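You operate a simulated robot arm through the tools that you are given. There is no shell and no other tool.

You run a simulated robot arm. Do the job below in one go: nothing can be reset, and whatever is moved stays where it is left.

Task
Park the folder: beam down, star knobs tight, pump off, stop button in.
Fine: beam down on the bed first; stop button last.

It is judged by the outcome, as a careful person would: the job done as asked, and still so three seconds after it is handed in. It fails if anything else is knocked over, pushed out of place, dropped, spilled or broken.

Robot
A 7-joint arm with a two-finger parallel gripper, fixed in place. Base frame: the origin is at the foot of the arm, x ahead of it, y to its left, z up. Lengths are in m, angles in rad, forces in N, time in s.
Its first joint turns from -2.897 to 2.897 rad. Payload 4.4 kg.
Tool frame: the origin (TCP) lies between the finger pads and is the grasp point; the fingertips stand 0.023 m ahead of it; z points along the fingers, y is the line along which they close. Largest opening 0.094 m; finger width 0.038, thickness 0.01; the body of the gripper, 0.054 by 0.096 m, starts 0.039 m behind the TCP.
Orientation is told as [roll, pitch, yaw] about the base's x, y, z axes, in that order, counted from this pose: with the fingers straight down and closing along the base's y, the tool's x points along the base's -x, its y along +y and its z along -z.

Tools
- The arm moves only by the tool servo_tool. Its arguments are lists of equal length, an entry for each row: "rotation": the turn, a rotation vector about the tool's x, y, z in rad, a list of three; "offset": the shift along the tool's x, y, z in m, a list of three; "jaw": the finger opening in m, from 0 to 0.094. In form: {"rotation": [[ax, ay, az], ...], "offset": [[tx, ty, tz], ...], "jaw": [jaw, ...]}. A call has 1 to 20 rows; each row shifts and turns the commanded pose from where the row before left it, along the tool's axes as they then stand. Rows are played at 5 a second. More than 0.05 m and 0.15 rad between two rows, or a gripper value outside its range, and nothing of the call is played. Where a pose cannot be reached the arm comes as near as it can. A force on the tool above 90 N (or 10 N above the force at the start of the call, whichever is more), or a blocked arm, ends the call early, and 0.2 s more pass. Each finger travels about 0.072 m/s and halts on what it meets, pressing with about 36 N; the grip force reading is that of the motor and also rises with nothing between the fingers. The clock runs only during rows and for 0.2 s after the last one: add rows that do not move to give the fingers time. The reply holds the time, the measured pose of the TCP, the force on the tool along the base axes, the opening and the grip force, in the units named above and with some noise, with the torque about the TCP (base axes, N m) and any sound that the robot's microphone picked up, and new pictures: "pictures" is both (left out), scene, wrist or none.
- Cameras (640 x 400 px; columns grow to the right, rows downward): "scene" is fixed at [0.2201, -0.6501, 1.7454]; the picture's right is [0.53, -0.85, 0.00], its down [-0.65, -0.40, -0.64] and it looks along [0.55, 0.34, -0.77] (base axes); focal length 214 px, centre (320, 200). "wrist" rides on the gripper at [0.086, 0.016, -0.074] in the tool frame; the picture's right is [-0.18, 0.98, 0.00], its down [-0.58, -0.11, -0.81] and it looks along [-0.79, -0.15, 0.59] (tool axes); focal length 243 px, centre (320, 200). There is no depth. A picture from a camera that has moved, and an enlarged one, comes with that camera's place and axes in the base frame and with its lens.
- inspect(camera, box): a new picture of the part [left, top, right, bottom] of that camera's present view, enlarged. The clock stands still meanwhile.
- hand_in(): hands the job in; it is judged then, once.

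Nothing tells you positions but the pictures and the camera data. Unless the task says otherwise, let go and move clear before handing in.

The tools are called after "Request:" as a command line: name --argument value ..., lists and objects as JSON in quotes. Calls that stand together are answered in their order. servo_tool: Moves the arm, as the interface text tells. Its arguments: {"type":"object","properties":{"rotation":{"type":"array"},"offset":{"type":"array"},"jaw":{"type":"array"},"pictures":{"type":"string","enum":["both","scene","wrist","none"]}},"required":["rotation","offset","jaw"]} The other tools are called the same way: inspect (camera, box) takes an enlarged picture of a part of a camera's view; hand_in () hands the job in.

At the start:

```text
t: 0.0
tcp_pos: [0.6545, 0.018, 1.3891]
tool_rot: [-0.001, -0.002, 0.0]
force: [0.6, 0.6, -0.7]
ft_torque: [0.01, 0.02, 0.04]
gripper_width: 0.0938
grip_force: 0.1
```

scene: 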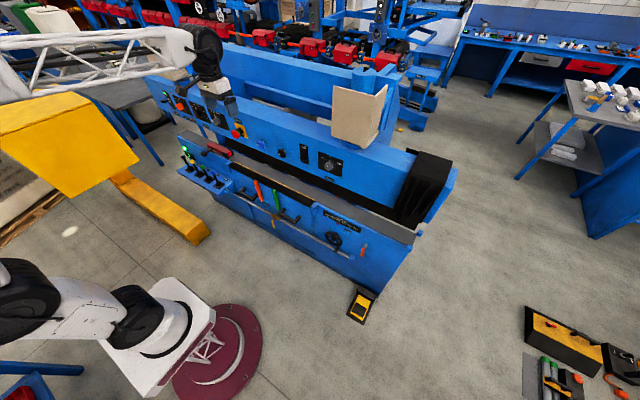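
wrist: 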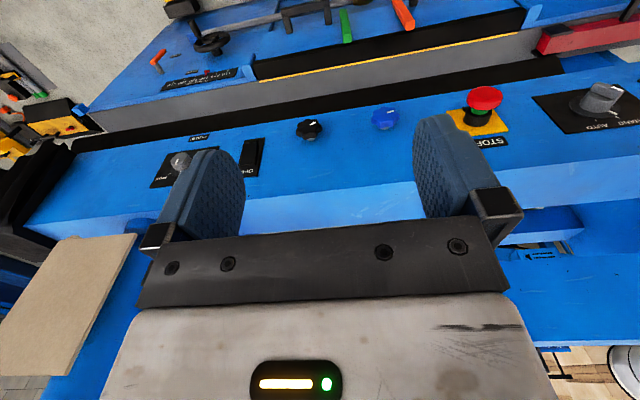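

I see a blue sheet-metal folder with a sloping panel that carries knobs, switches and a red stop button. I'll enlarge the views to find the beam, the star knobs, the pump switch and the stop button.

Request:
inspect --camera "scene" --box '[140, 60, 300, 160]'

Request:
inspect --camera "scene" --box '[160, 130, 320, 230]'

Request:
inspect --camera "scene" --box '[250, 90, 470, 280]'

Request:
inspect --camera "wrist" --box '[0, 0, 320, 200]'

Request:
inspect --camera "wrist" --box '[320, 0, 640, 200]'

```text
4.00 times, centred on (220, 110) of scene
camera zoom: at [0.2201, -0.6501, 1.7454], right [0.53, -0.85, 0.0], down [-0.65, -0.4, -0.64], along [0.55, 0.34, -0.77], focal length 858 px, centre (720, 560)
```

zoom: 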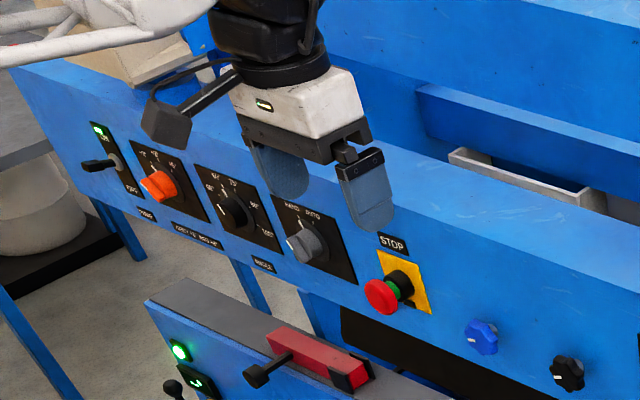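

```text
4.00 times, centred on (240, 180) of scene
camera zoom: at [0.2201, -0.6501, 1.7454], right [0.53, -0.85, 0.0], down [-0.65, -0.4, -0.64], along [0.55, 0.34, -0.77], focal length 858 px, centre (640, 280)
```

zoom: 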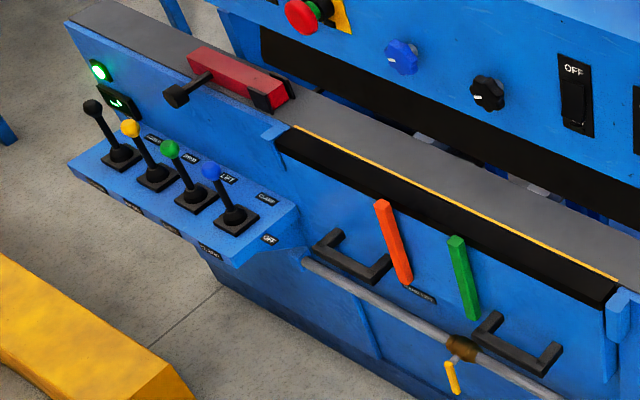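

```text
2.11 times, centred on (360, 185) of scene
camera zoom: at [0.2201, -0.6501, 1.7454], right [0.53, -0.85, 0.0], down [-0.65, -0.4, -0.64], along [0.55, 0.34, -0.77], focal length 452 px, centre (236, 232)
```

zoom: 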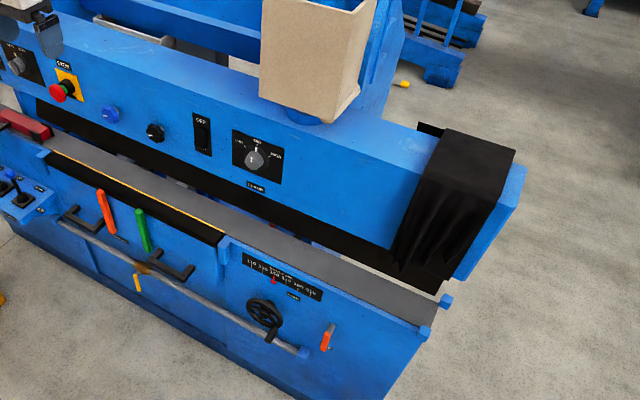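

```text
2.00 times, centred on (160, 100) of wrist
camera zoom: at [0.5668, 0.0339, 1.4622], right [0.18, 0.98, 0.0], down [0.58, -0.11, 0.81], along [0.79, -0.15, -0.59], focal length 485 px, centre (640, 400)
```

zoom: 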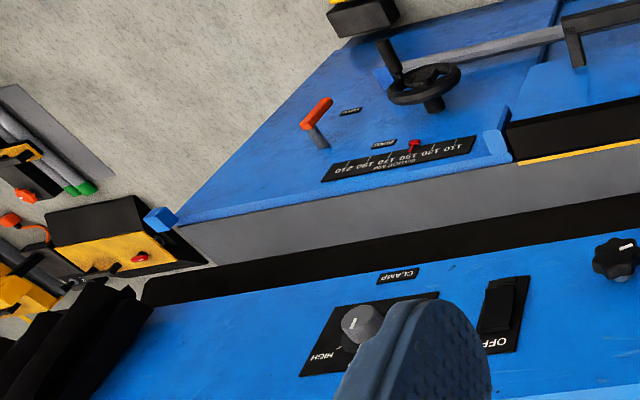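

```text
2.00 times, centred on (480, 100) of wrist
camera zoom: at [0.5668, 0.0339, 1.4622], right [0.18, 0.98, 0.0], down [0.58, -0.11, 0.81], along [0.79, -0.15, -0.59], focal length 485 px, centre (0, 400)
```

zoom: 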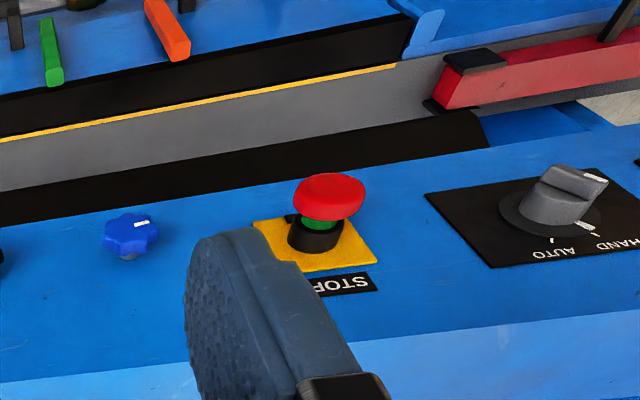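

The panel faces the robot, and a gray bed strip lies in front of it with small levers on the front. I'll read the labels at higher zoom before touching anything.

Request:
inspect --camera "scene" --box '[175, 145, 235, 200]'

Request:
inspect --camera "scene" --box '[155, 90, 205, 125]'

Request:
inspect --camera "scene" --box '[195, 95, 245, 145]'

Request:
inspect --camera "scene" --box '[250, 135, 350, 185]'

Request:
inspect --camera "scene" --box '[235, 170, 315, 240]'

Request:
inspect --camera "scene" --box '[310, 195, 400, 270]'

```text
7.27 times, centred on (205, 172) of scene
camera zoom: at [0.2201, -0.6501, 1.7454], right [0.53, -0.85, 0.0], down [-0.65, -0.4, -0.64], along [0.55, 0.34, -0.77], focal length 1560 px, centre (1156, 400)
```

zoom: 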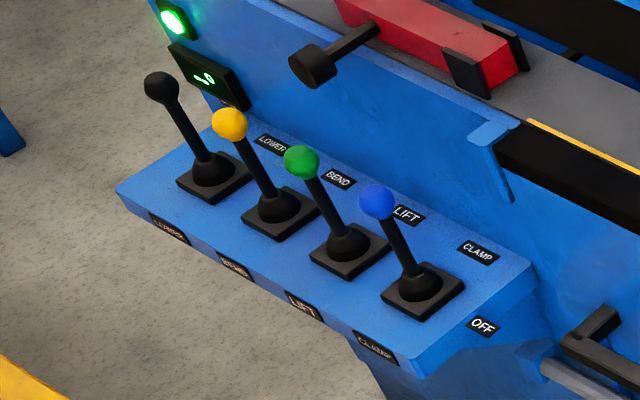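

```text
11.43 times, centred on (180, 108) of scene
camera zoom: at [0.2201, -0.6501, 1.7454], right [0.53, -0.85, 0.0], down [-0.65, -0.4, -0.64], along [0.55, 0.34, -0.77], focal length 2451 px, centre (1920, 1257)
```

zoom: 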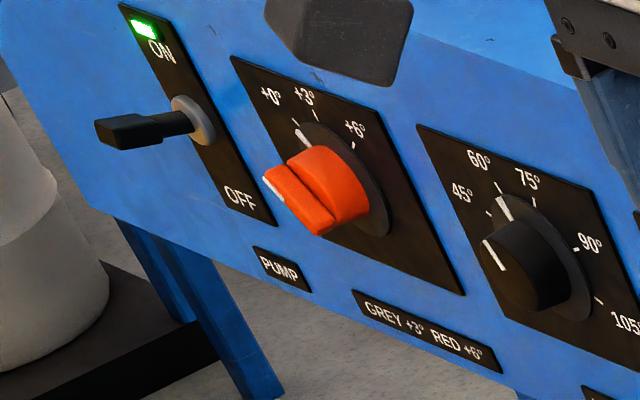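

```text
8.00 times, centred on (220, 120) of scene
camera zoom: at [0.2201, -0.6501, 1.7454], right [0.53, -0.85, 0.0], down [-0.65, -0.4, -0.64], along [0.55, 0.34, -0.77], focal length 1716 px, centre (1120, 840)
```

zoom: 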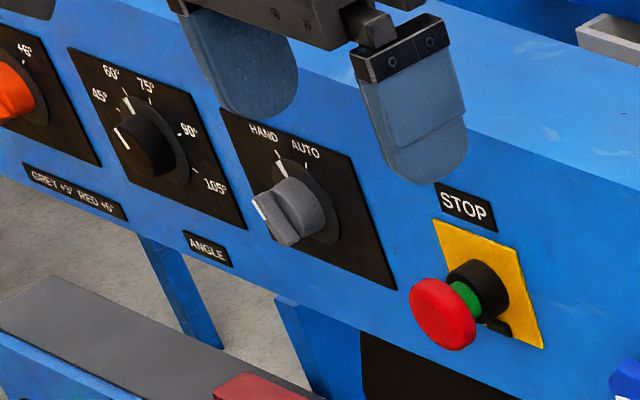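

```text
6.40 times, centred on (300, 160) of scene
camera zoom: at [0.2201, -0.6501, 1.7454], right [0.53, -0.85, 0.0], down [-0.65, -0.4, -0.64], along [0.55, 0.34, -0.77], focal length 1373 px, centre (448, 456)
```

zoom: 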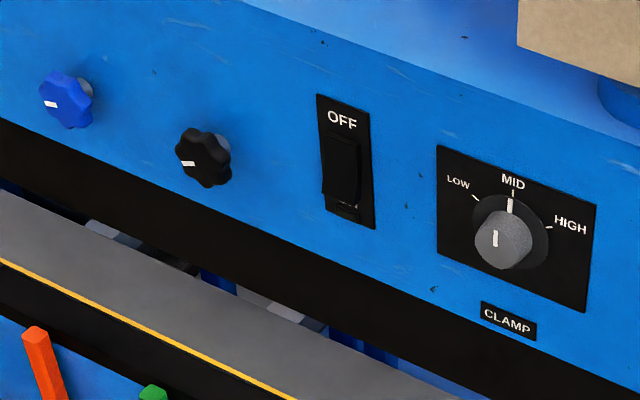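

```text
5.71 times, centred on (275, 205) of scene
camera zoom: at [0.2201, -0.6501, 1.7454], right [0.53, -0.85, 0.0], down [-0.65, -0.4, -0.64], along [0.55, 0.34, -0.77], focal length 1226 px, centre (577, 171)
```

zoom: 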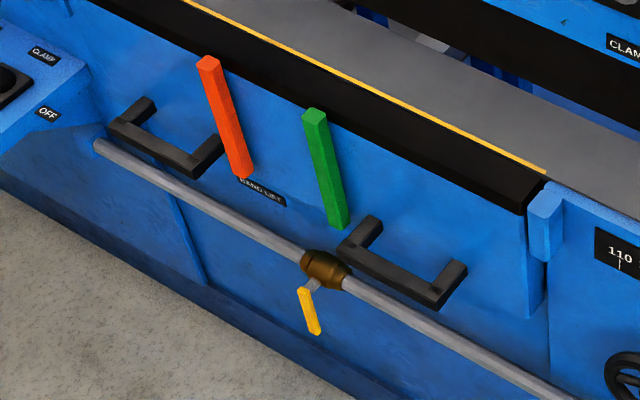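

```text
5.33 times, centred on (355, 232) of scene
camera zoom: at [0.2201, -0.6501, 1.7454], right [0.53, -0.85, 0.0], down [-0.65, -0.4, -0.64], along [0.55, 0.34, -0.77], focal length 1144 px, centre (133, 27)
```

zoom: 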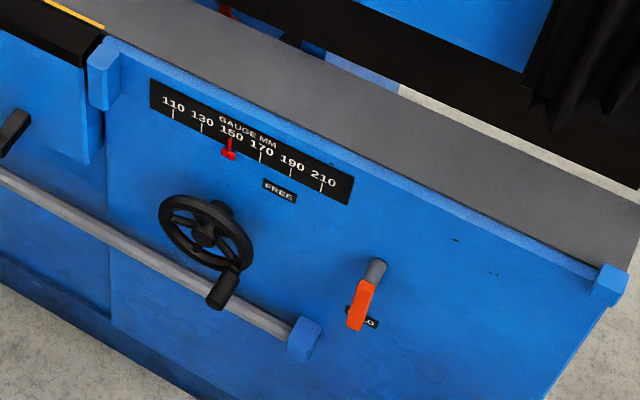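

The levers on the front shelf read LOWER (black), BEND (yellow), LIFT (green) and CLAMP (blue). PUMP is the ON/OFF toggle at the far left of the panel, and it is on now. I'll look closer at the display, the red bar, the gap between beam and bed, and the knobs.

Request:
inspect --camera "scene" --box '[175, 140, 205, 160]'

Request:
inspect --camera "scene" --box '[195, 135, 255, 170]'

Request:
inspect --camera "scene" --box '[175, 155, 240, 200]'

Request:
inspect --camera "scene" --box '[250, 135, 300, 165]'

Request:
inspect --camera "scene" --box '[215, 135, 440, 260]'

Request:
inspect --camera "scene" --box '[320, 60, 480, 160]'

```text
16.00 times, centred on (190, 150) of scene
camera zoom: at [0.2201, -0.6501, 1.7454], right [0.53, -0.85, 0.0], down [-0.65, -0.4, -0.64], along [0.55, 0.34, -0.77], focal length 3432 px, centre (2400, 1000)
```

zoom: 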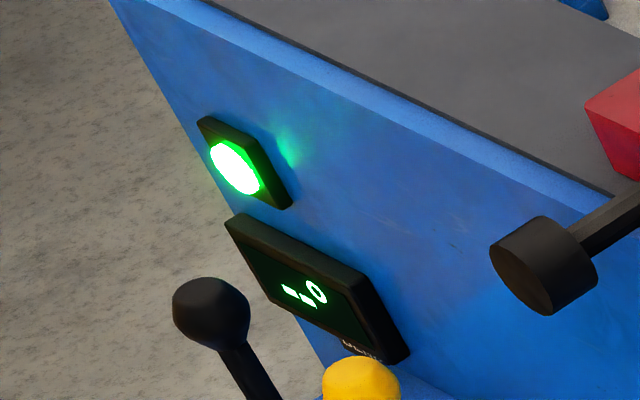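

```text
10.67 times, centred on (225, 152) of scene
camera zoom: at [0.2201, -0.6501, 1.7454], right [0.53, -0.85, 0.0], down [-0.65, -0.4, -0.64], along [0.55, 0.34, -0.77], focal length 2288 px, centre (1333, 707)
```

zoom: 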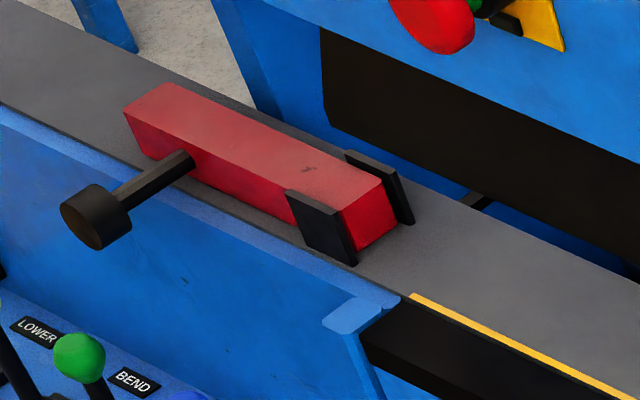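

```text
8.89 times, centred on (208, 178) of scene
camera zoom: at [0.2201, -0.6501, 1.7454], right [0.53, -0.85, 0.0], down [-0.65, -0.4, -0.64], along [0.55, 0.34, -0.77], focal length 1906 px, centre (1320, 400)
```

zoom: 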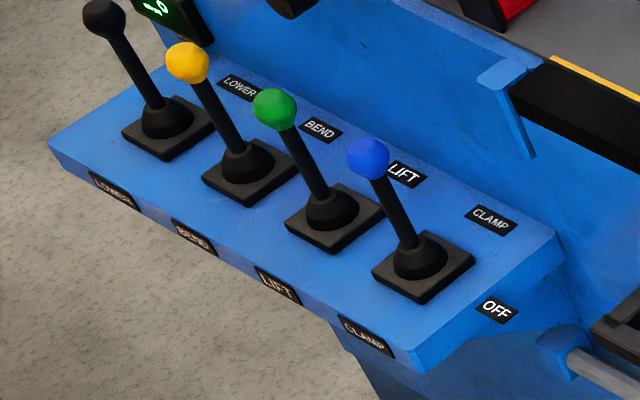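

```text
12.80 times, centred on (275, 150) of scene
camera zoom: at [0.2201, -0.6501, 1.7454], right [0.53, -0.85, 0.0], down [-0.65, -0.4, -0.64], along [0.55, 0.34, -0.77], focal length 2745 px, centre (896, 840)
```

zoom: 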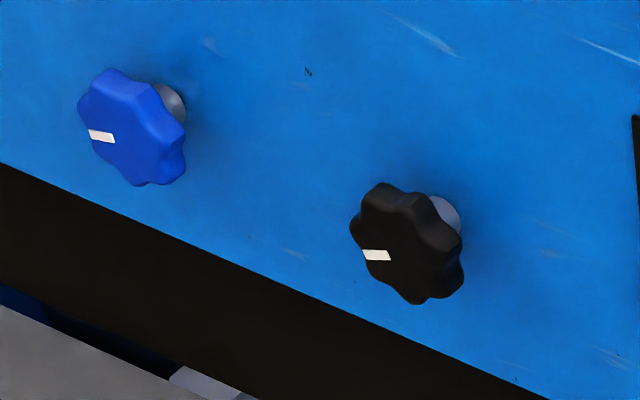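

```text
2.84 times, centred on (328, 198) of scene
camera zoom: at [0.2201, -0.6501, 1.7454], right [0.53, -0.85, 0.0], down [-0.65, -0.4, -0.64], along [0.55, 0.34, -0.77], focal length 610 px, centre (299, 207)
```

zoom: 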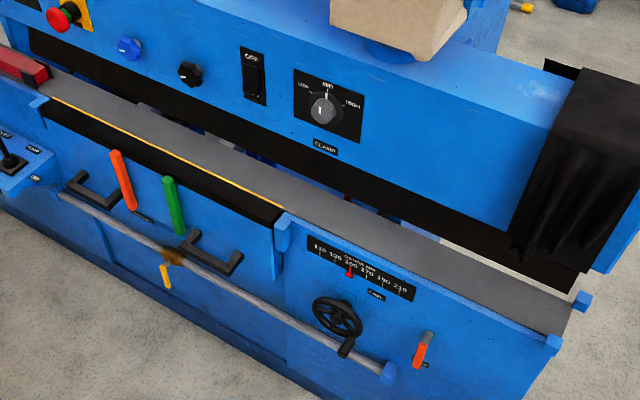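

```text
4.00 times, centred on (400, 110) of scene
camera zoom: at [0.2201, -0.6501, 1.7454], right [0.53, -0.85, 0.0], down [-0.65, -0.4, -0.64], along [0.55, 0.34, -0.77], focal length 858 px, centre (0, 560)
```

zoom: 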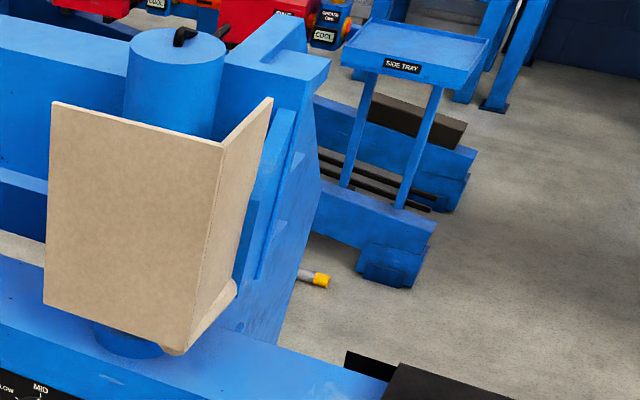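

The panel is close to vertical at x≈0.87, the stop cap is near (0.84, 0.26, 1.09), and the levers sit low on the left front. I'll move the hand back and left so the wrist camera can see the lever shelf and the bed.

Request:
servo_tool --rotation '[[0, 0, 0], [0, 0, 0], [0, 0, 0], [0, 0, 0], [0, 0, 0], [0, 0, 0], [0, 0, 0], [0, 0, 0]]' --offset '[[0.025, 0.04, 0], [0.025, 0.04, 0], [0.025, 0.04, 0], [0.025, 0.04, 0], [0.025, 0.04, 0], [0.025, 0.04, 0], [0.025, 0.04, 0], [0.025, 0.04, 0]]' --jaw '[0.05, 0.02, 0.0, 0, 0, 0, 0, 0]'

```text
t: 1.8
tcp_pos: [0.4572, 0.3377, 1.3854]
tool_rot: [0.0, 0.001, -0.001]
force: [-0.2, 0.2, -0.2]
ft_torque: [0.02, -0.03, -0.02]
gripper_width: 0.0
grip_force: 35.5
camera wrist: at [0.3691, 0.3552, 1.4596], right [0.19, 0.98, 0.0], down [0.58, -0.11, 0.81], along [0.79, -0.15, -0.59], focal length 243 px, centre (320, 200)
```

scene: 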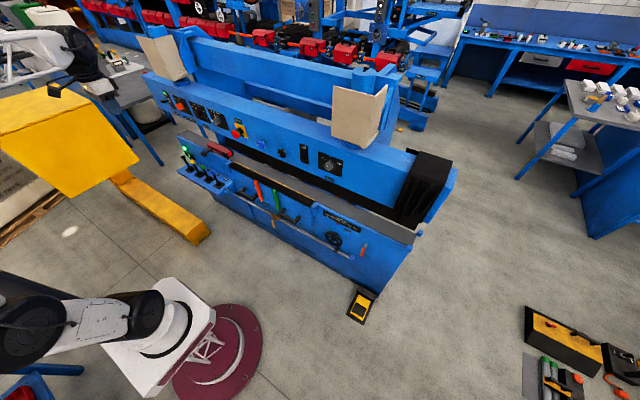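
wrist: 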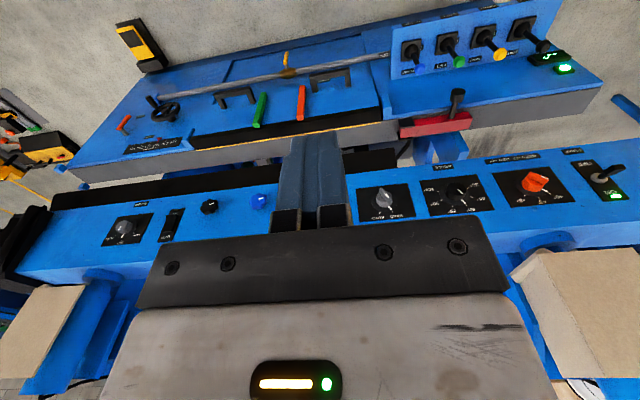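

The whole folder is now in the upside-down wrist view. I'll zoom in to measure the levers, the pump toggle, the red bar and the beam.

Request:
inspect --camera "wrist" --box '[380, 0, 620, 150]'

Request:
inspect --camera "wrist" --box '[360, 80, 520, 180]'

Request:
inspect --camera "wrist" --box '[480, 120, 640, 220]'

Request:
inspect --camera "wrist" --box '[100, 150, 300, 275]'

Request:
inspect --camera "wrist" --box '[40, 50, 300, 213]'

Request:
inspect --camera "scene" --box '[130, 30, 290, 130]'

```text
2.67 times, centred on (500, 75) of wrist
camera zoom: at [0.3691, 0.3552, 1.4596], right [0.19, 0.98, 0.0], down [0.58, -0.11, 0.81], along [0.79, -0.15, -0.59], focal length 647 px, centre (-160, 533)
```

zoom: 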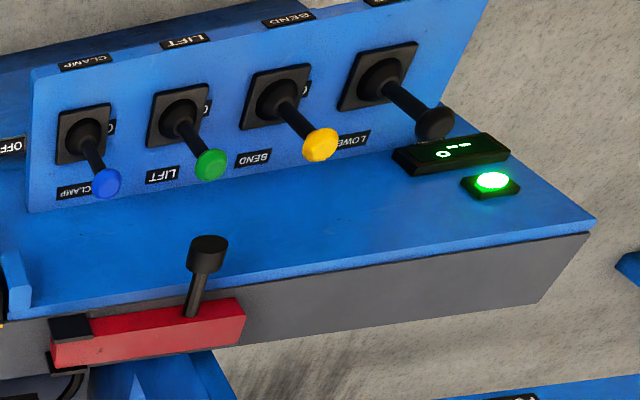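

```text
4.00 times, centred on (440, 130) of wrist
camera zoom: at [0.3691, 0.3552, 1.4596], right [0.19, 0.98, 0.0], down [0.58, -0.11, 0.81], along [0.79, -0.15, -0.59], focal length 970 px, centre (-160, 480)
```

zoom: 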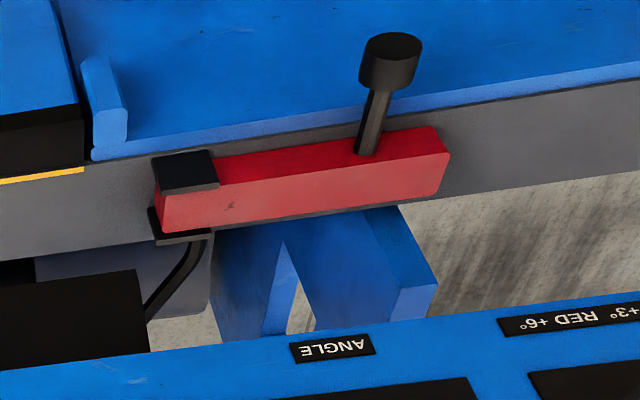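

```text
4.00 times, centred on (560, 170) of wrist
camera zoom: at [0.3691, 0.3552, 1.4596], right [0.19, 0.98, 0.0], down [0.58, -0.11, 0.81], along [0.79, -0.15, -0.59], focal length 970 px, centre (-640, 320)
```

zoom: 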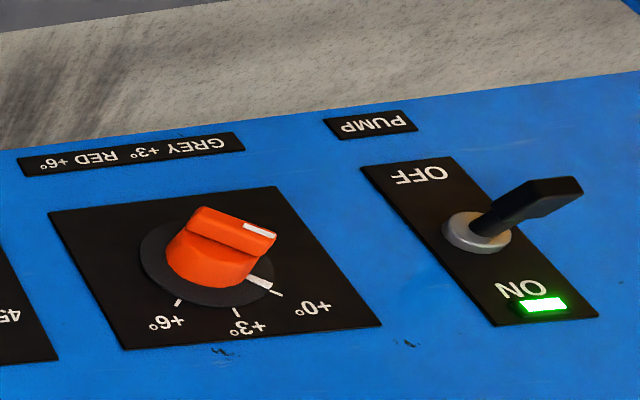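

```text
3.20 times, centred on (200, 212) of wrist
camera zoom: at [0.3691, 0.3552, 1.4596], right [0.19, 0.98, 0.0], down [0.58, -0.11, 0.81], along [0.79, -0.15, -0.59], focal length 776 px, centre (704, 160)
```

zoom: 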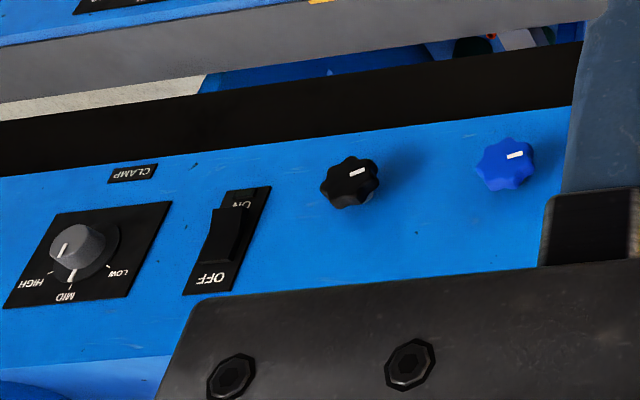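

```text
2.45 times, centred on (170, 132) of wrist
camera zoom: at [0.3691, 0.3552, 1.4596], right [0.19, 0.98, 0.0], down [0.58, -0.11, 0.81], along [0.79, -0.15, -0.59], focal length 595 px, centre (688, 368)
```

zoom: 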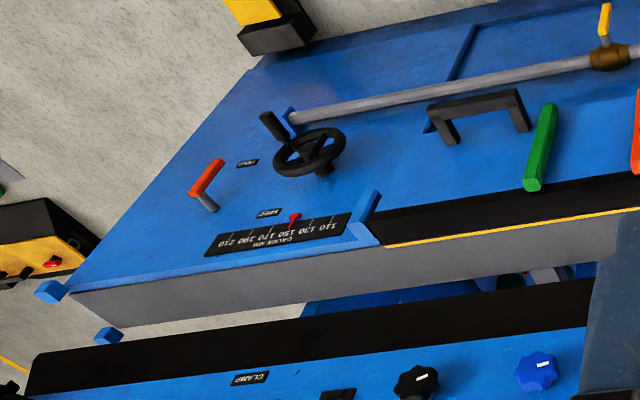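

```text
4.00 times, centred on (210, 80) of scene
camera zoom: at [0.2201, -0.6501, 1.7454], right [0.53, -0.85, 0.0], down [-0.65, -0.4, -0.64], along [0.55, 0.34, -0.77], focal length 858 px, centre (760, 680)
```

zoom: 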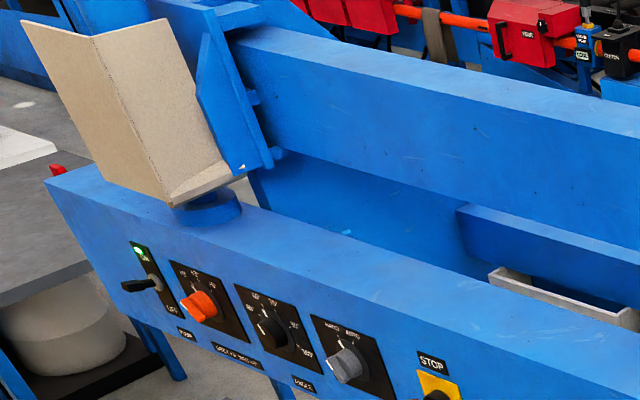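

The LOWER lever stands vertical with an OFF label beside its neutral position, so pushing it toward the LOWER label should lower the beam. I'll look closer at the display and the lever labels.

Request:
inspect --camera "wrist" --box '[500, 5, 600, 85]'

Request:
inspect --camera "wrist" --box '[390, 0, 510, 75]'

Request:
inspect --camera "wrist" --box '[150, 185, 290, 225]'

Request:
inspect --camera "wrist" --box '[260, 60, 400, 150]'

```text
5.00 times, centred on (550, 45) of wrist
camera zoom: at [0.3691, 0.3552, 1.4596], right [0.19, 0.98, 0.0], down [0.58, -0.11, 0.81], along [0.79, -0.15, -0.59], focal length 1213 px, centre (-830, 975)
```

zoom: 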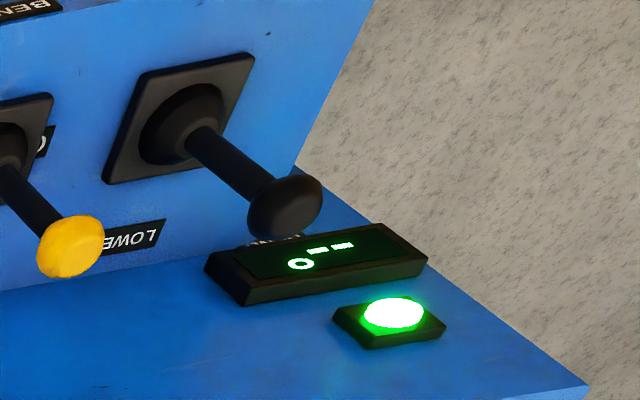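

```text
5.33 times, centred on (450, 38) of wrist
camera zoom: at [0.3691, 0.3552, 1.4596], right [0.19, 0.98, 0.0], down [0.58, -0.11, 0.81], along [0.79, -0.15, -0.59], focal length 1294 px, centre (-373, 1067)
```

zoom: 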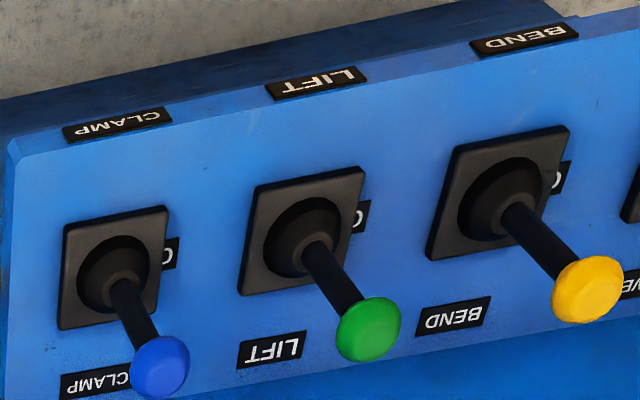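

```text
4.57 times, centred on (220, 205) of wrist
camera zoom: at [0.3691, 0.3552, 1.4596], right [0.19, 0.98, 0.0], down [0.58, -0.11, 0.81], along [0.79, -0.15, -0.59], focal length 1109 px, centre (777, 177)
```

zoom: 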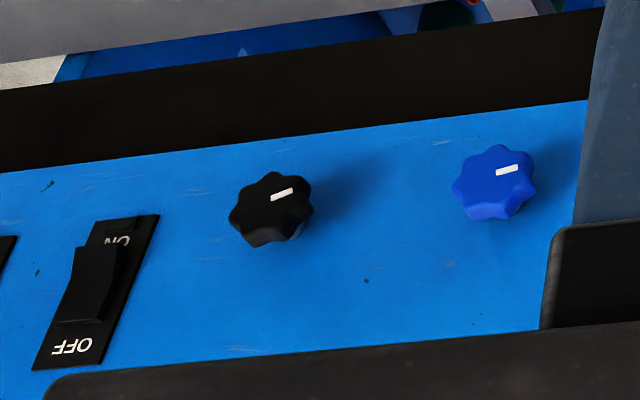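

```text
4.44 times, centred on (330, 105) of wrist
camera zoom: at [0.3691, 0.3552, 1.4596], right [0.19, 0.98, 0.0], down [0.58, -0.11, 0.81], along [0.79, -0.15, -0.59], focal length 1078 px, centre (276, 622)
```

zoom: 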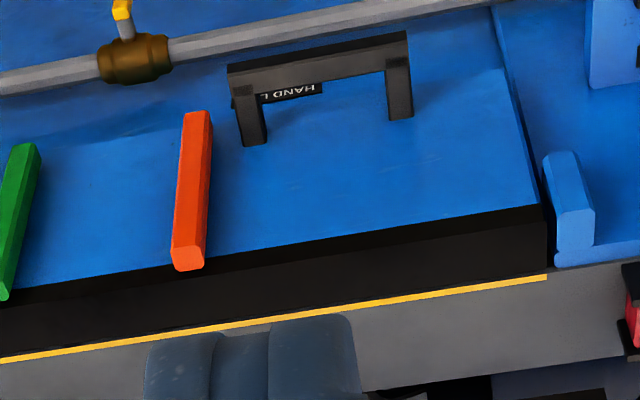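

The LOWER knob is near (0.78, 0.92, 0.71), the beam nose bottom is at z≈0.91 and the bed is at z≈0.79. I'll aim the hand outward at about 50° azimuth and tilt it forward, staying high up, to check that it can reach.

Request:
servo_tool --rotation '[[0, 0, -0.145], [0, 0, -0.145], [0, 0, -0.145], [0, 0, -0.145], [0, 0, -0.145], [0, 0, -0.145], [0, -0.14, 0], [0, -0.14, 0], [0, -0.14, 0], [0, -0.14, 0], [0, -0.14, 0], [0, -0.14, 0], [0, -0.14, 0]]' --offset '[[0, 0, 0], [0, 0, 0], [0, 0, 0], [0, 0, 0], [0, 0, 0], [0, 0, 0], [0, 0, 0], [0, 0, 0], [0, 0, 0], [0, 0, 0], [0, 0, 0], [0, 0, 0], [0, 0, 0]]' --jaw '[0, 0, 0, 0, 0, 0, 0, 0, 0, 0, 0, 0, 0]'

```text
t: 4.6
tcp_pos: [0.4549, 0.3376, 1.3887]
tool_rot: [-0.001, -0.984, 0.872]
force: [-0.2, 0.1, 0.6]
ft_torque: [0.01, -0.01, -0.03]
gripper_width: 0.0
grip_force: 36.0
camera wrist: at [0.3698, 0.264, 1.3579], right [-0.69, 0.71, 0.15], down [-0.14, -0.34, 0.93], along [0.71, 0.62, 0.33], focal length 243 px, centre (320, 200)
```

scene: 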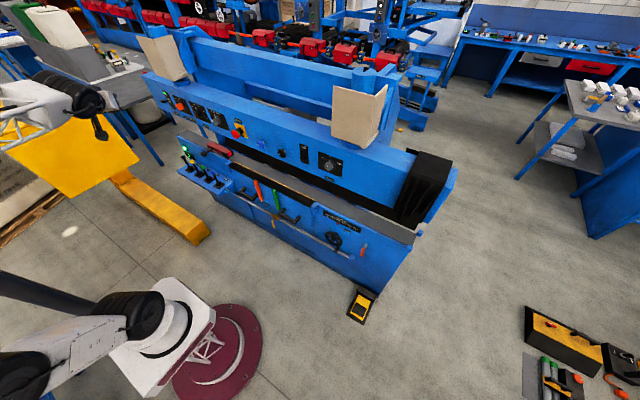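
wrist: 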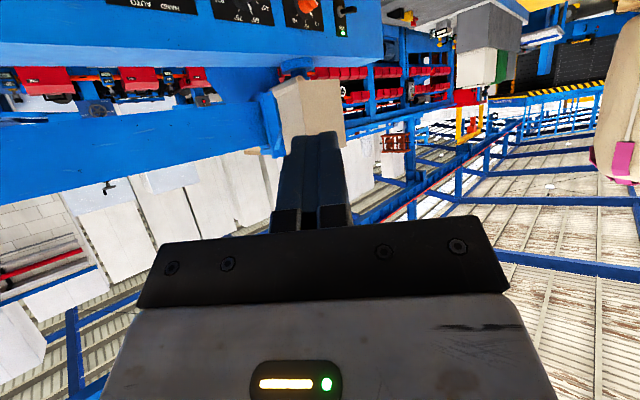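

The hand holds that pose well. I'll now bring it down and out to a standby point about 25 cm short of the LOWER knob, at (0.66, 0.80, 0.95).

Request:
servo_tool --rotation '[[0, 0, 0], [0, 0, 0], [0, 0, 0], [0, 0, 0], [0, 0, 0], [0, 0, 0], [0, 0, 0], [0, 0, 0], [0, 0, 0], [0, 0, 0], [0, 0, 0], [0, 0, 0], [0, 0, 0], [0, 0, 0]]' --offset '[[0.0069, 0.0101, 0.0463], [0.0069, 0.0101, 0.0463], [0.0069, 0.0101, 0.0463], [0.0069, 0.0101, 0.0463], [0.0069, 0.0101, 0.0463], [0.0069, 0.0101, 0.0463], [0.0069, 0.0101, 0.0463], [0.0069, 0.0101, 0.0463], [0.0069, 0.0101, 0.0463], [0.0069, 0.0101, 0.0463], [0.0069, 0.0101, 0.0463], [0.0069, 0.0101, 0.0463], [0.0069, 0.0101, 0.0463], [0.0069, 0.0101, 0.0463]]' --jaw '[0, 0, 0, 0, 0, 0, 0, 0, 0, 0, 0, 0, 0, 0]'

```text
t: 7.6
tcp_pos: [0.6581, 0.7991, 0.9474]
tool_rot: [0.0, -0.984, 0.868]
force: [-0.7, 0.2, 1.2]
ft_torque: [-0.05, 0.05, -0.02]
gripper_width: 0.0
grip_force: 36.2
camera wrist: at [0.5735, 0.7254, 0.9169], right [-0.69, 0.71, 0.15], down [-0.14, -0.34, 0.93], along [0.71, 0.62, 0.33], focal length 243 px, centre (320, 200)
```

scene: 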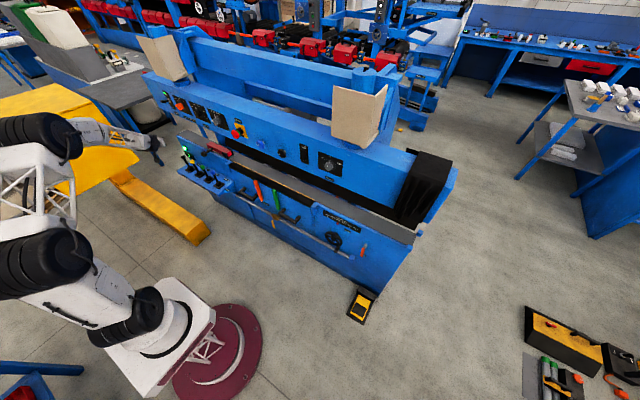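
wrist: 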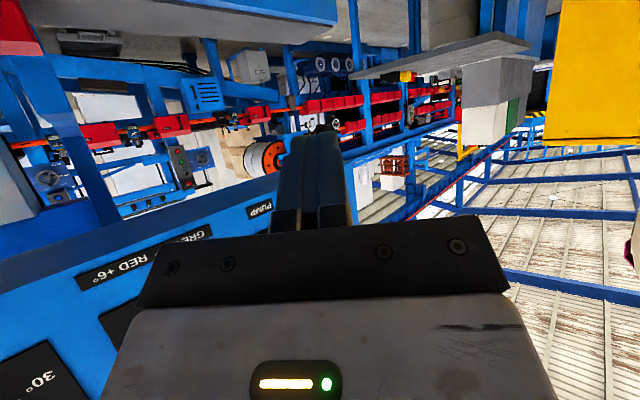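

The reach is fine here. The wrist camera hangs below the hand, so I'll turn the hand to about 23° azimuth to keep it away from the yellow lever, and open the fingers to take the black knob.

Request:
servo_tool --rotation '[[0.0975, 0.0335, 0.065], [0.0975, 0.0335, 0.065], [0.0975, 0.0335, 0.065], [0.0975, 0.0335, 0.065], [0, 0, 0]]' --offset '[[0, 0, 0], [0, 0, 0], [0, 0, 0], [0, 0, 0], [0, 0, 0]]' --jaw '[0.06, 0.06, 0.06, 0.06, 0.06]'

```text
t: 8.8
tcp_pos: [0.6577, 0.7992, 0.9466]
tool_rot: [-0.05, -0.85, 0.44]
force: [0.1, -0.3, -0.7]
ft_torque: [-0.02, 0.0, 0.01]
gripper_width: 0.0602
grip_force: 0.1
camera wrist: at [0.5467, 0.769, 0.9298], right [-0.27, 0.96, 0.11], down [-0.17, -0.16, 0.97], along [0.95, 0.25, 0.21], focal length 243 px, centre (320, 200)
```

scene: 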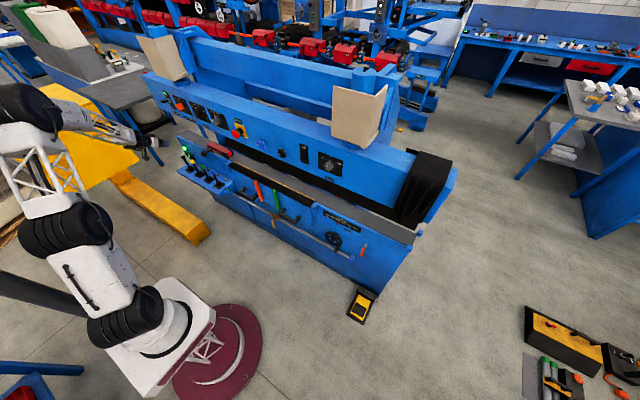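
wrist: 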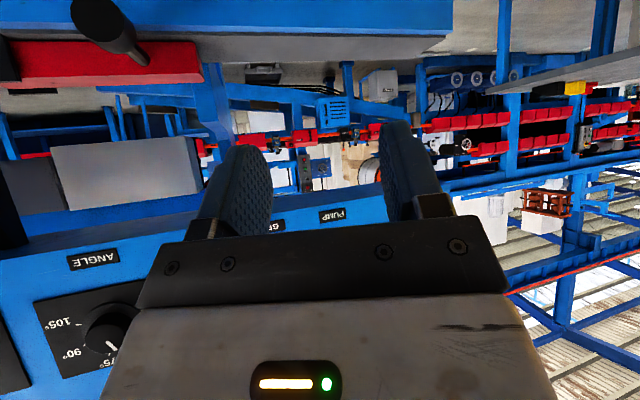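

Next I'll go to 10 cm short of the black knob along the tool axis and check the alignment in the scene view.

Request:
servo_tool --rotation '[[0, 0, 0], [0, 0, 0], [0, 0, 0], [0, 0, 0], [0, 0, 0], [0, 0, 0]]' --offset '[[0.0153, 0.0136, 0.0347], [0.0153, 0.0136, 0.0347], [0.0153, 0.0136, 0.0347], [0.0153, 0.0136, 0.0347], [0.0153, 0.0136, 0.0347], [0, 0, 0]]' --jaw '[0.06, 0.06, 0.06, 0.06, 0.06, 0.06]'

Request:
inspect --camera "scene" --box '[140, 120, 240, 200]'

Request:
inspect --camera "wrist" --box '[160, 0, 480, 200]'

```text
t: 10.2
tcp_pos: [0.7076, 0.8886, 0.7721]
tool_rot: [-0.05, -0.852, 0.439]
force: [0.1, -0.2, 0.8]
ft_torque: [0.0, -0.02, -0.04]
gripper_width: 0.06
grip_force: 0.0
camera wrist: at [0.5965, 0.8581, 0.7553], right [-0.28, 0.96, 0.11], down [-0.18, -0.16, 0.97], along [0.95, 0.25, 0.21], focal length 243 px, centre (320, 200)
```

scene: 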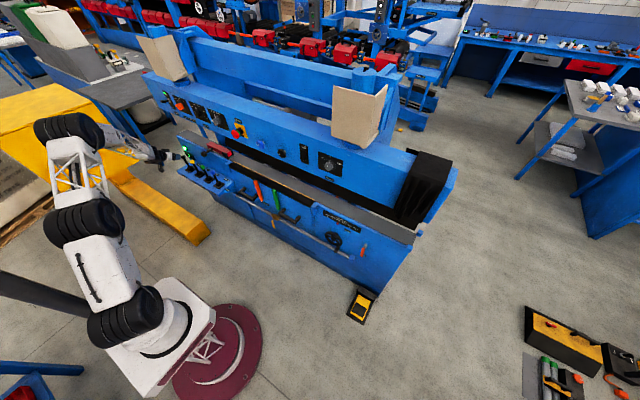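
wrist: 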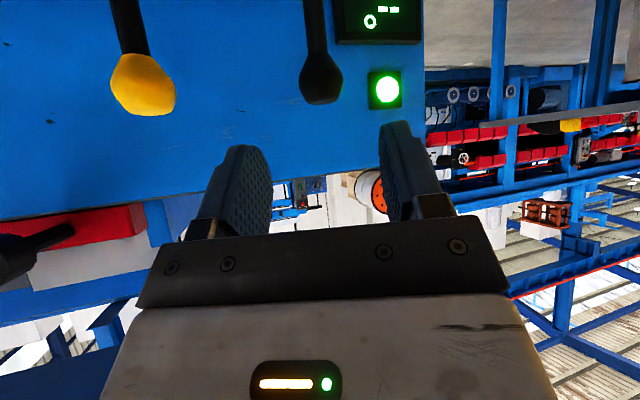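

```text
5.00 times, centred on (190, 160) of scene
camera zoom: at [0.2201, -0.6501, 1.7454], right [0.53, -0.85, 0.0], down [-0.65, -0.4, -0.64], along [0.55, 0.34, -0.77], focal length 1072 px, centre (970, 400)
```

zoom: 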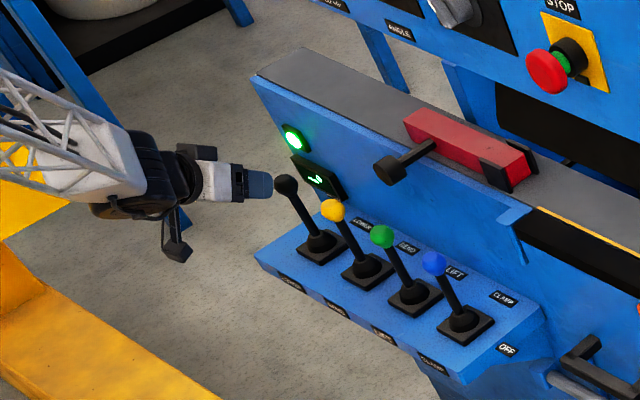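

```text
2.00 times, centred on (320, 100) of wrist
camera zoom: at [0.5965, 0.8581, 0.7553], right [-0.28, 0.96, 0.11], down [-0.18, -0.16, 0.97], along [0.95, 0.25, 0.21], focal length 485 px, centre (320, 400)
```

zoom: 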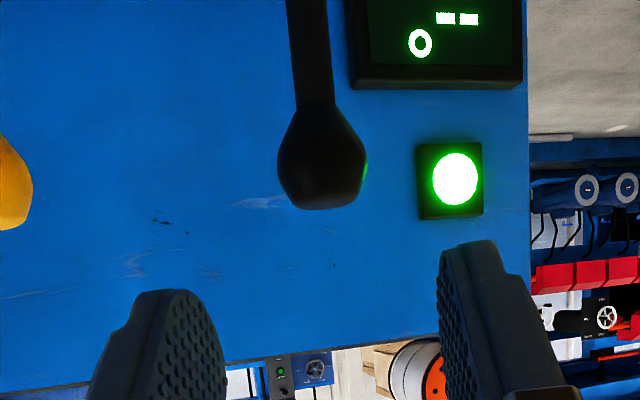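

The wrist view confirms the knob lies on the tool axis at about (0.777, 0.916, 0.707). I'll advance 10 cm so the open fingers straddle it.

Request:
servo_tool --rotation '[[0, 0, 0], [0, 0, 0], [0, 0, 0], [0, 0, 0]]' --offset '[[0, 0, 0.033], [0, 0, 0.033], [0, 0, 0.033], [0, 0, 0]]' --jaw '[0.06, 0.06, 0.06, 0.06]'

Request:
inspect --camera "scene" --box '[150, 120, 250, 200]'

```text
t: 11.2
tcp_pos: [0.7786, 0.916, 0.7103]
tool_rot: [-0.047, -0.851, 0.441]
force: [-0.1, 0.0, 0.4]
ft_torque: [0.03, 0.0, -0.02]
gripper_width: 0.06
grip_force: 0.0
camera wrist: at [0.6673, 0.8853, 0.6933], right [-0.28, 0.96, 0.11], down [-0.18, -0.16, 0.97], along [0.95, 0.25, 0.21], focal length 243 px, centre (320, 200)
```

scene: 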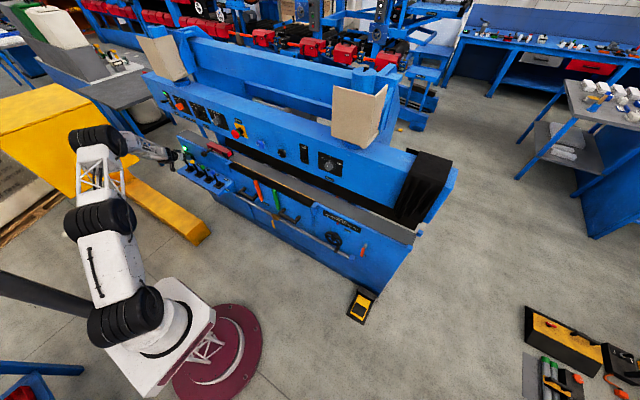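
wrist: 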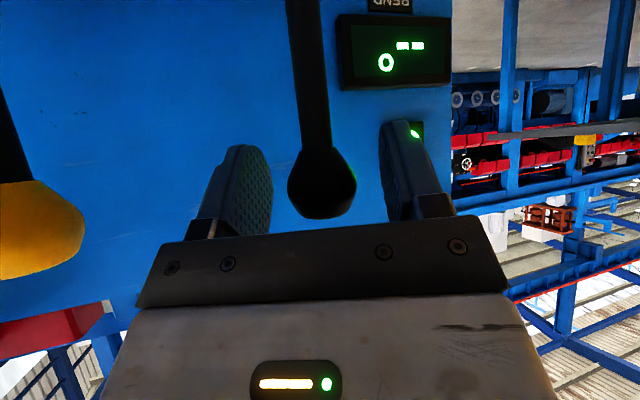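

```text
5.00 times, centred on (200, 160) of scene
camera zoom: at [0.2201, -0.6501, 1.7454], right [0.53, -0.85, 0.0], down [-0.65, -0.4, -0.64], along [0.55, 0.34, -0.77], focal length 1072 px, centre (920, 400)
```

zoom: 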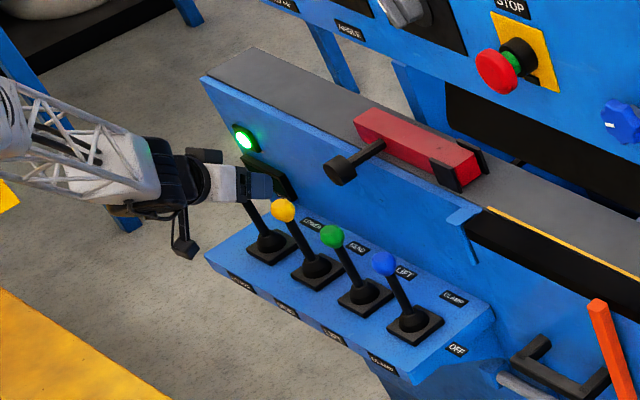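

The knob sits between the pads, so I'll close on it and then push about 2 cm toward the LOWER label, watching the force and the sounds.

Request:
servo_tool --rotation '[[0, 0, 0], [0, 0, 0], [0, 0, 0]]' --offset '[[0, 0, 0], [0, 0, 0], [0, 0, 0]]' --jaw '[0.03, 0.025, 0.025]' --pictures "wrist"

```text
t: 12.0
tcp_pos: [0.7774, 0.9172, 0.7105]
tool_rot: [-0.049, -0.852, 0.44]
force: [1.1, 14.3, -3.1]
ft_torque: [-0.06, -0.07, 0.11]
gripper_width: 0.0318
grip_force: 45.3
camera wrist: at [0.6666, 0.8858, 0.6935], right [-0.28, 0.96, 0.11], down [-0.18, -0.16, 0.97], along [0.95, 0.25, 0.21], focal length 243 px, centre (320, 200)
```

wrist: 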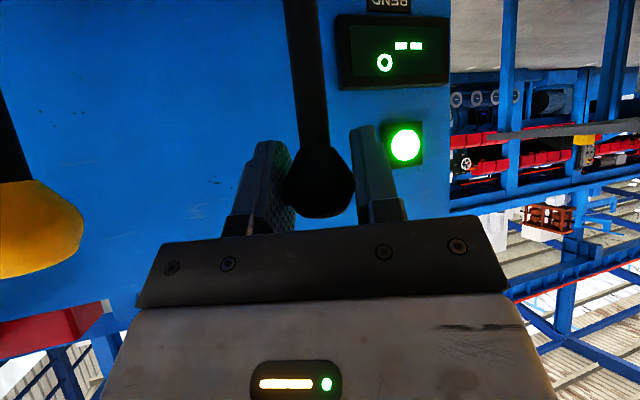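

The grip is firm, with a small sideways load of 14 N. I'll shift 2 mm left to relieve it and push toward LOWER in small steps.

Request:
servo_tool --rotation '[[0, 0, 0], [0, 0, 0], [0, 0, 0], [0, 0, 0]]' --offset '[[-0.0005, 0.002, 0.0005], [-0.006, -0.0039, 0.007], [-0.005, -0.0039, 0.008], [0, 0, 0]]' --jaw '[0.025, 0.025, 0.025, 0.025]'

Request:
inspect --camera "scene" --box '[150, 120, 250, 200]'

```text
t: 13.0
tcp_pos: [0.7977, 0.9168, 0.7063]
tool_rot: [-0.049, -0.851, 0.44]
force: [-11.4, 0.7, 8.9]
ft_torque: [-0.42, 1.12, 0.02]
gripper_width: 0.0319
grip_force: 44.6
camera wrist: at [0.6868, 0.8869, 0.69], right [-0.28, 0.96, 0.11], down [-0.17, -0.16, 0.97], along [0.95, 0.25, 0.21], focal length 243 px, centre (320, 200)
```

scene: 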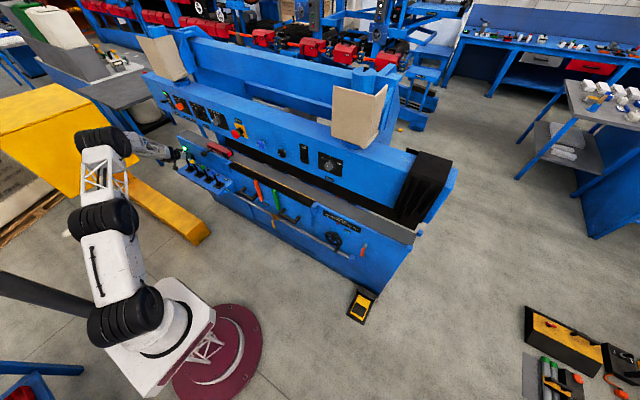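
wrist: 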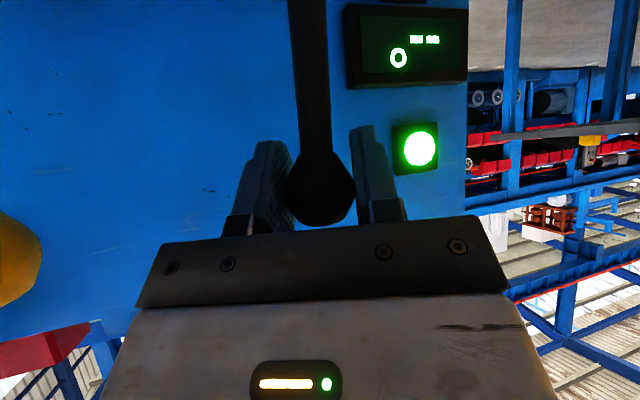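

```text
5.00 times, centred on (200, 160) of scene
camera zoom: at [0.2201, -0.6501, 1.7454], right [0.53, -0.85, 0.0], down [-0.65, -0.4, -0.64], along [0.55, 0.34, -0.77], focal length 1072 px, centre (920, 400)
```

zoom: 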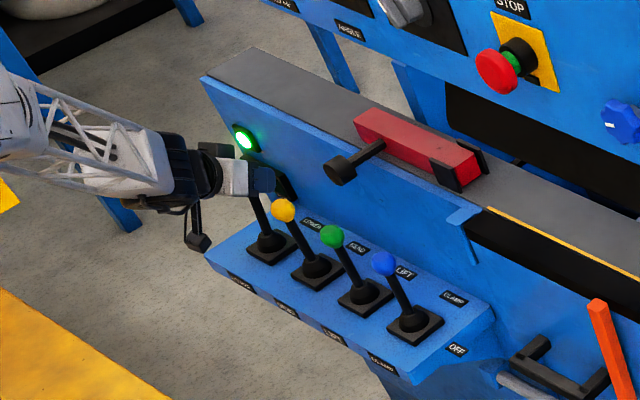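

The lever moves with about 11 N and the beam is still up. I'll push another 2 cm along its arc.

Request:
servo_tool --rotation '[[0, 0, 0], [0, 0, 0], [0, 0, 0], [0, 0, 0], [0, 0, 0]]' --offset '[[-0.0045, -0.0039, 0.0085], [-0.004, -0.0039, 0.009], [0, 0, 0], [0, 0, 0], [0, 0, 0]]' --jaw '[0.025, 0.025, 0.025, 0.025, 0.025]'

Request:
inspect --camera "scene" --box '[150, 120, 250, 200]'

```text
t: 14.2
tcp_pos: [0.8137, 0.9194, 0.7011]
tool_rot: [-0.049, -0.852, 0.444]
force: [-50.2, 75.0, 2.7]
ft_torque: [-0.51, -0.62, -0.92]
gripper_width: 0.0319
grip_force: 44.8
camera wrist: at [0.7036, 0.8899, 0.685], right [-0.28, 0.95, 0.11], down [-0.17, -0.16, 0.97], along [0.94, 0.25, 0.21], focal length 243 px, centre (320, 200)
```

scene: 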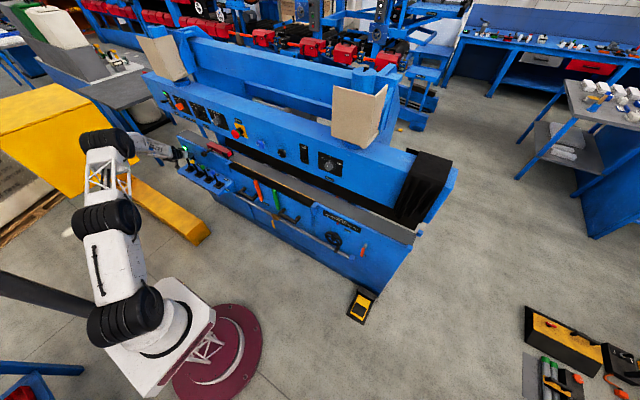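
wrist: 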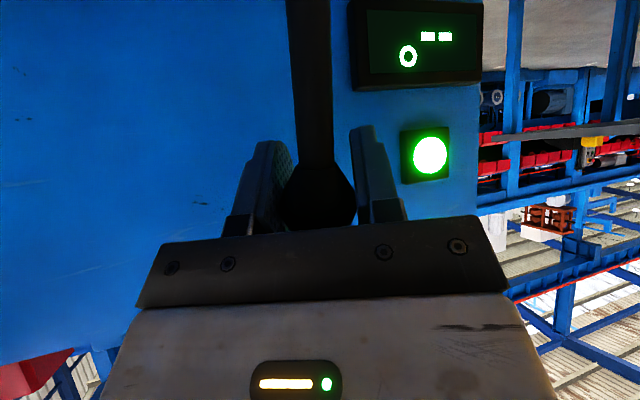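

```text
5.00 times, centred on (200, 160) of scene
camera zoom: at [0.2201, -0.6501, 1.7454], right [0.53, -0.85, 0.0], down [-0.65, -0.4, -0.64], along [0.55, 0.34, -0.77], focal length 1072 px, centre (920, 400)
```

zoom: 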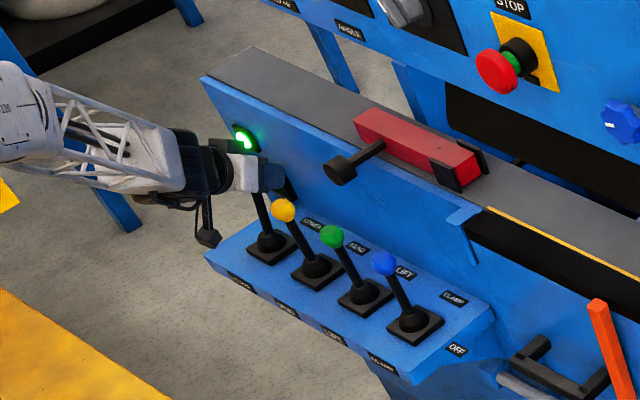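

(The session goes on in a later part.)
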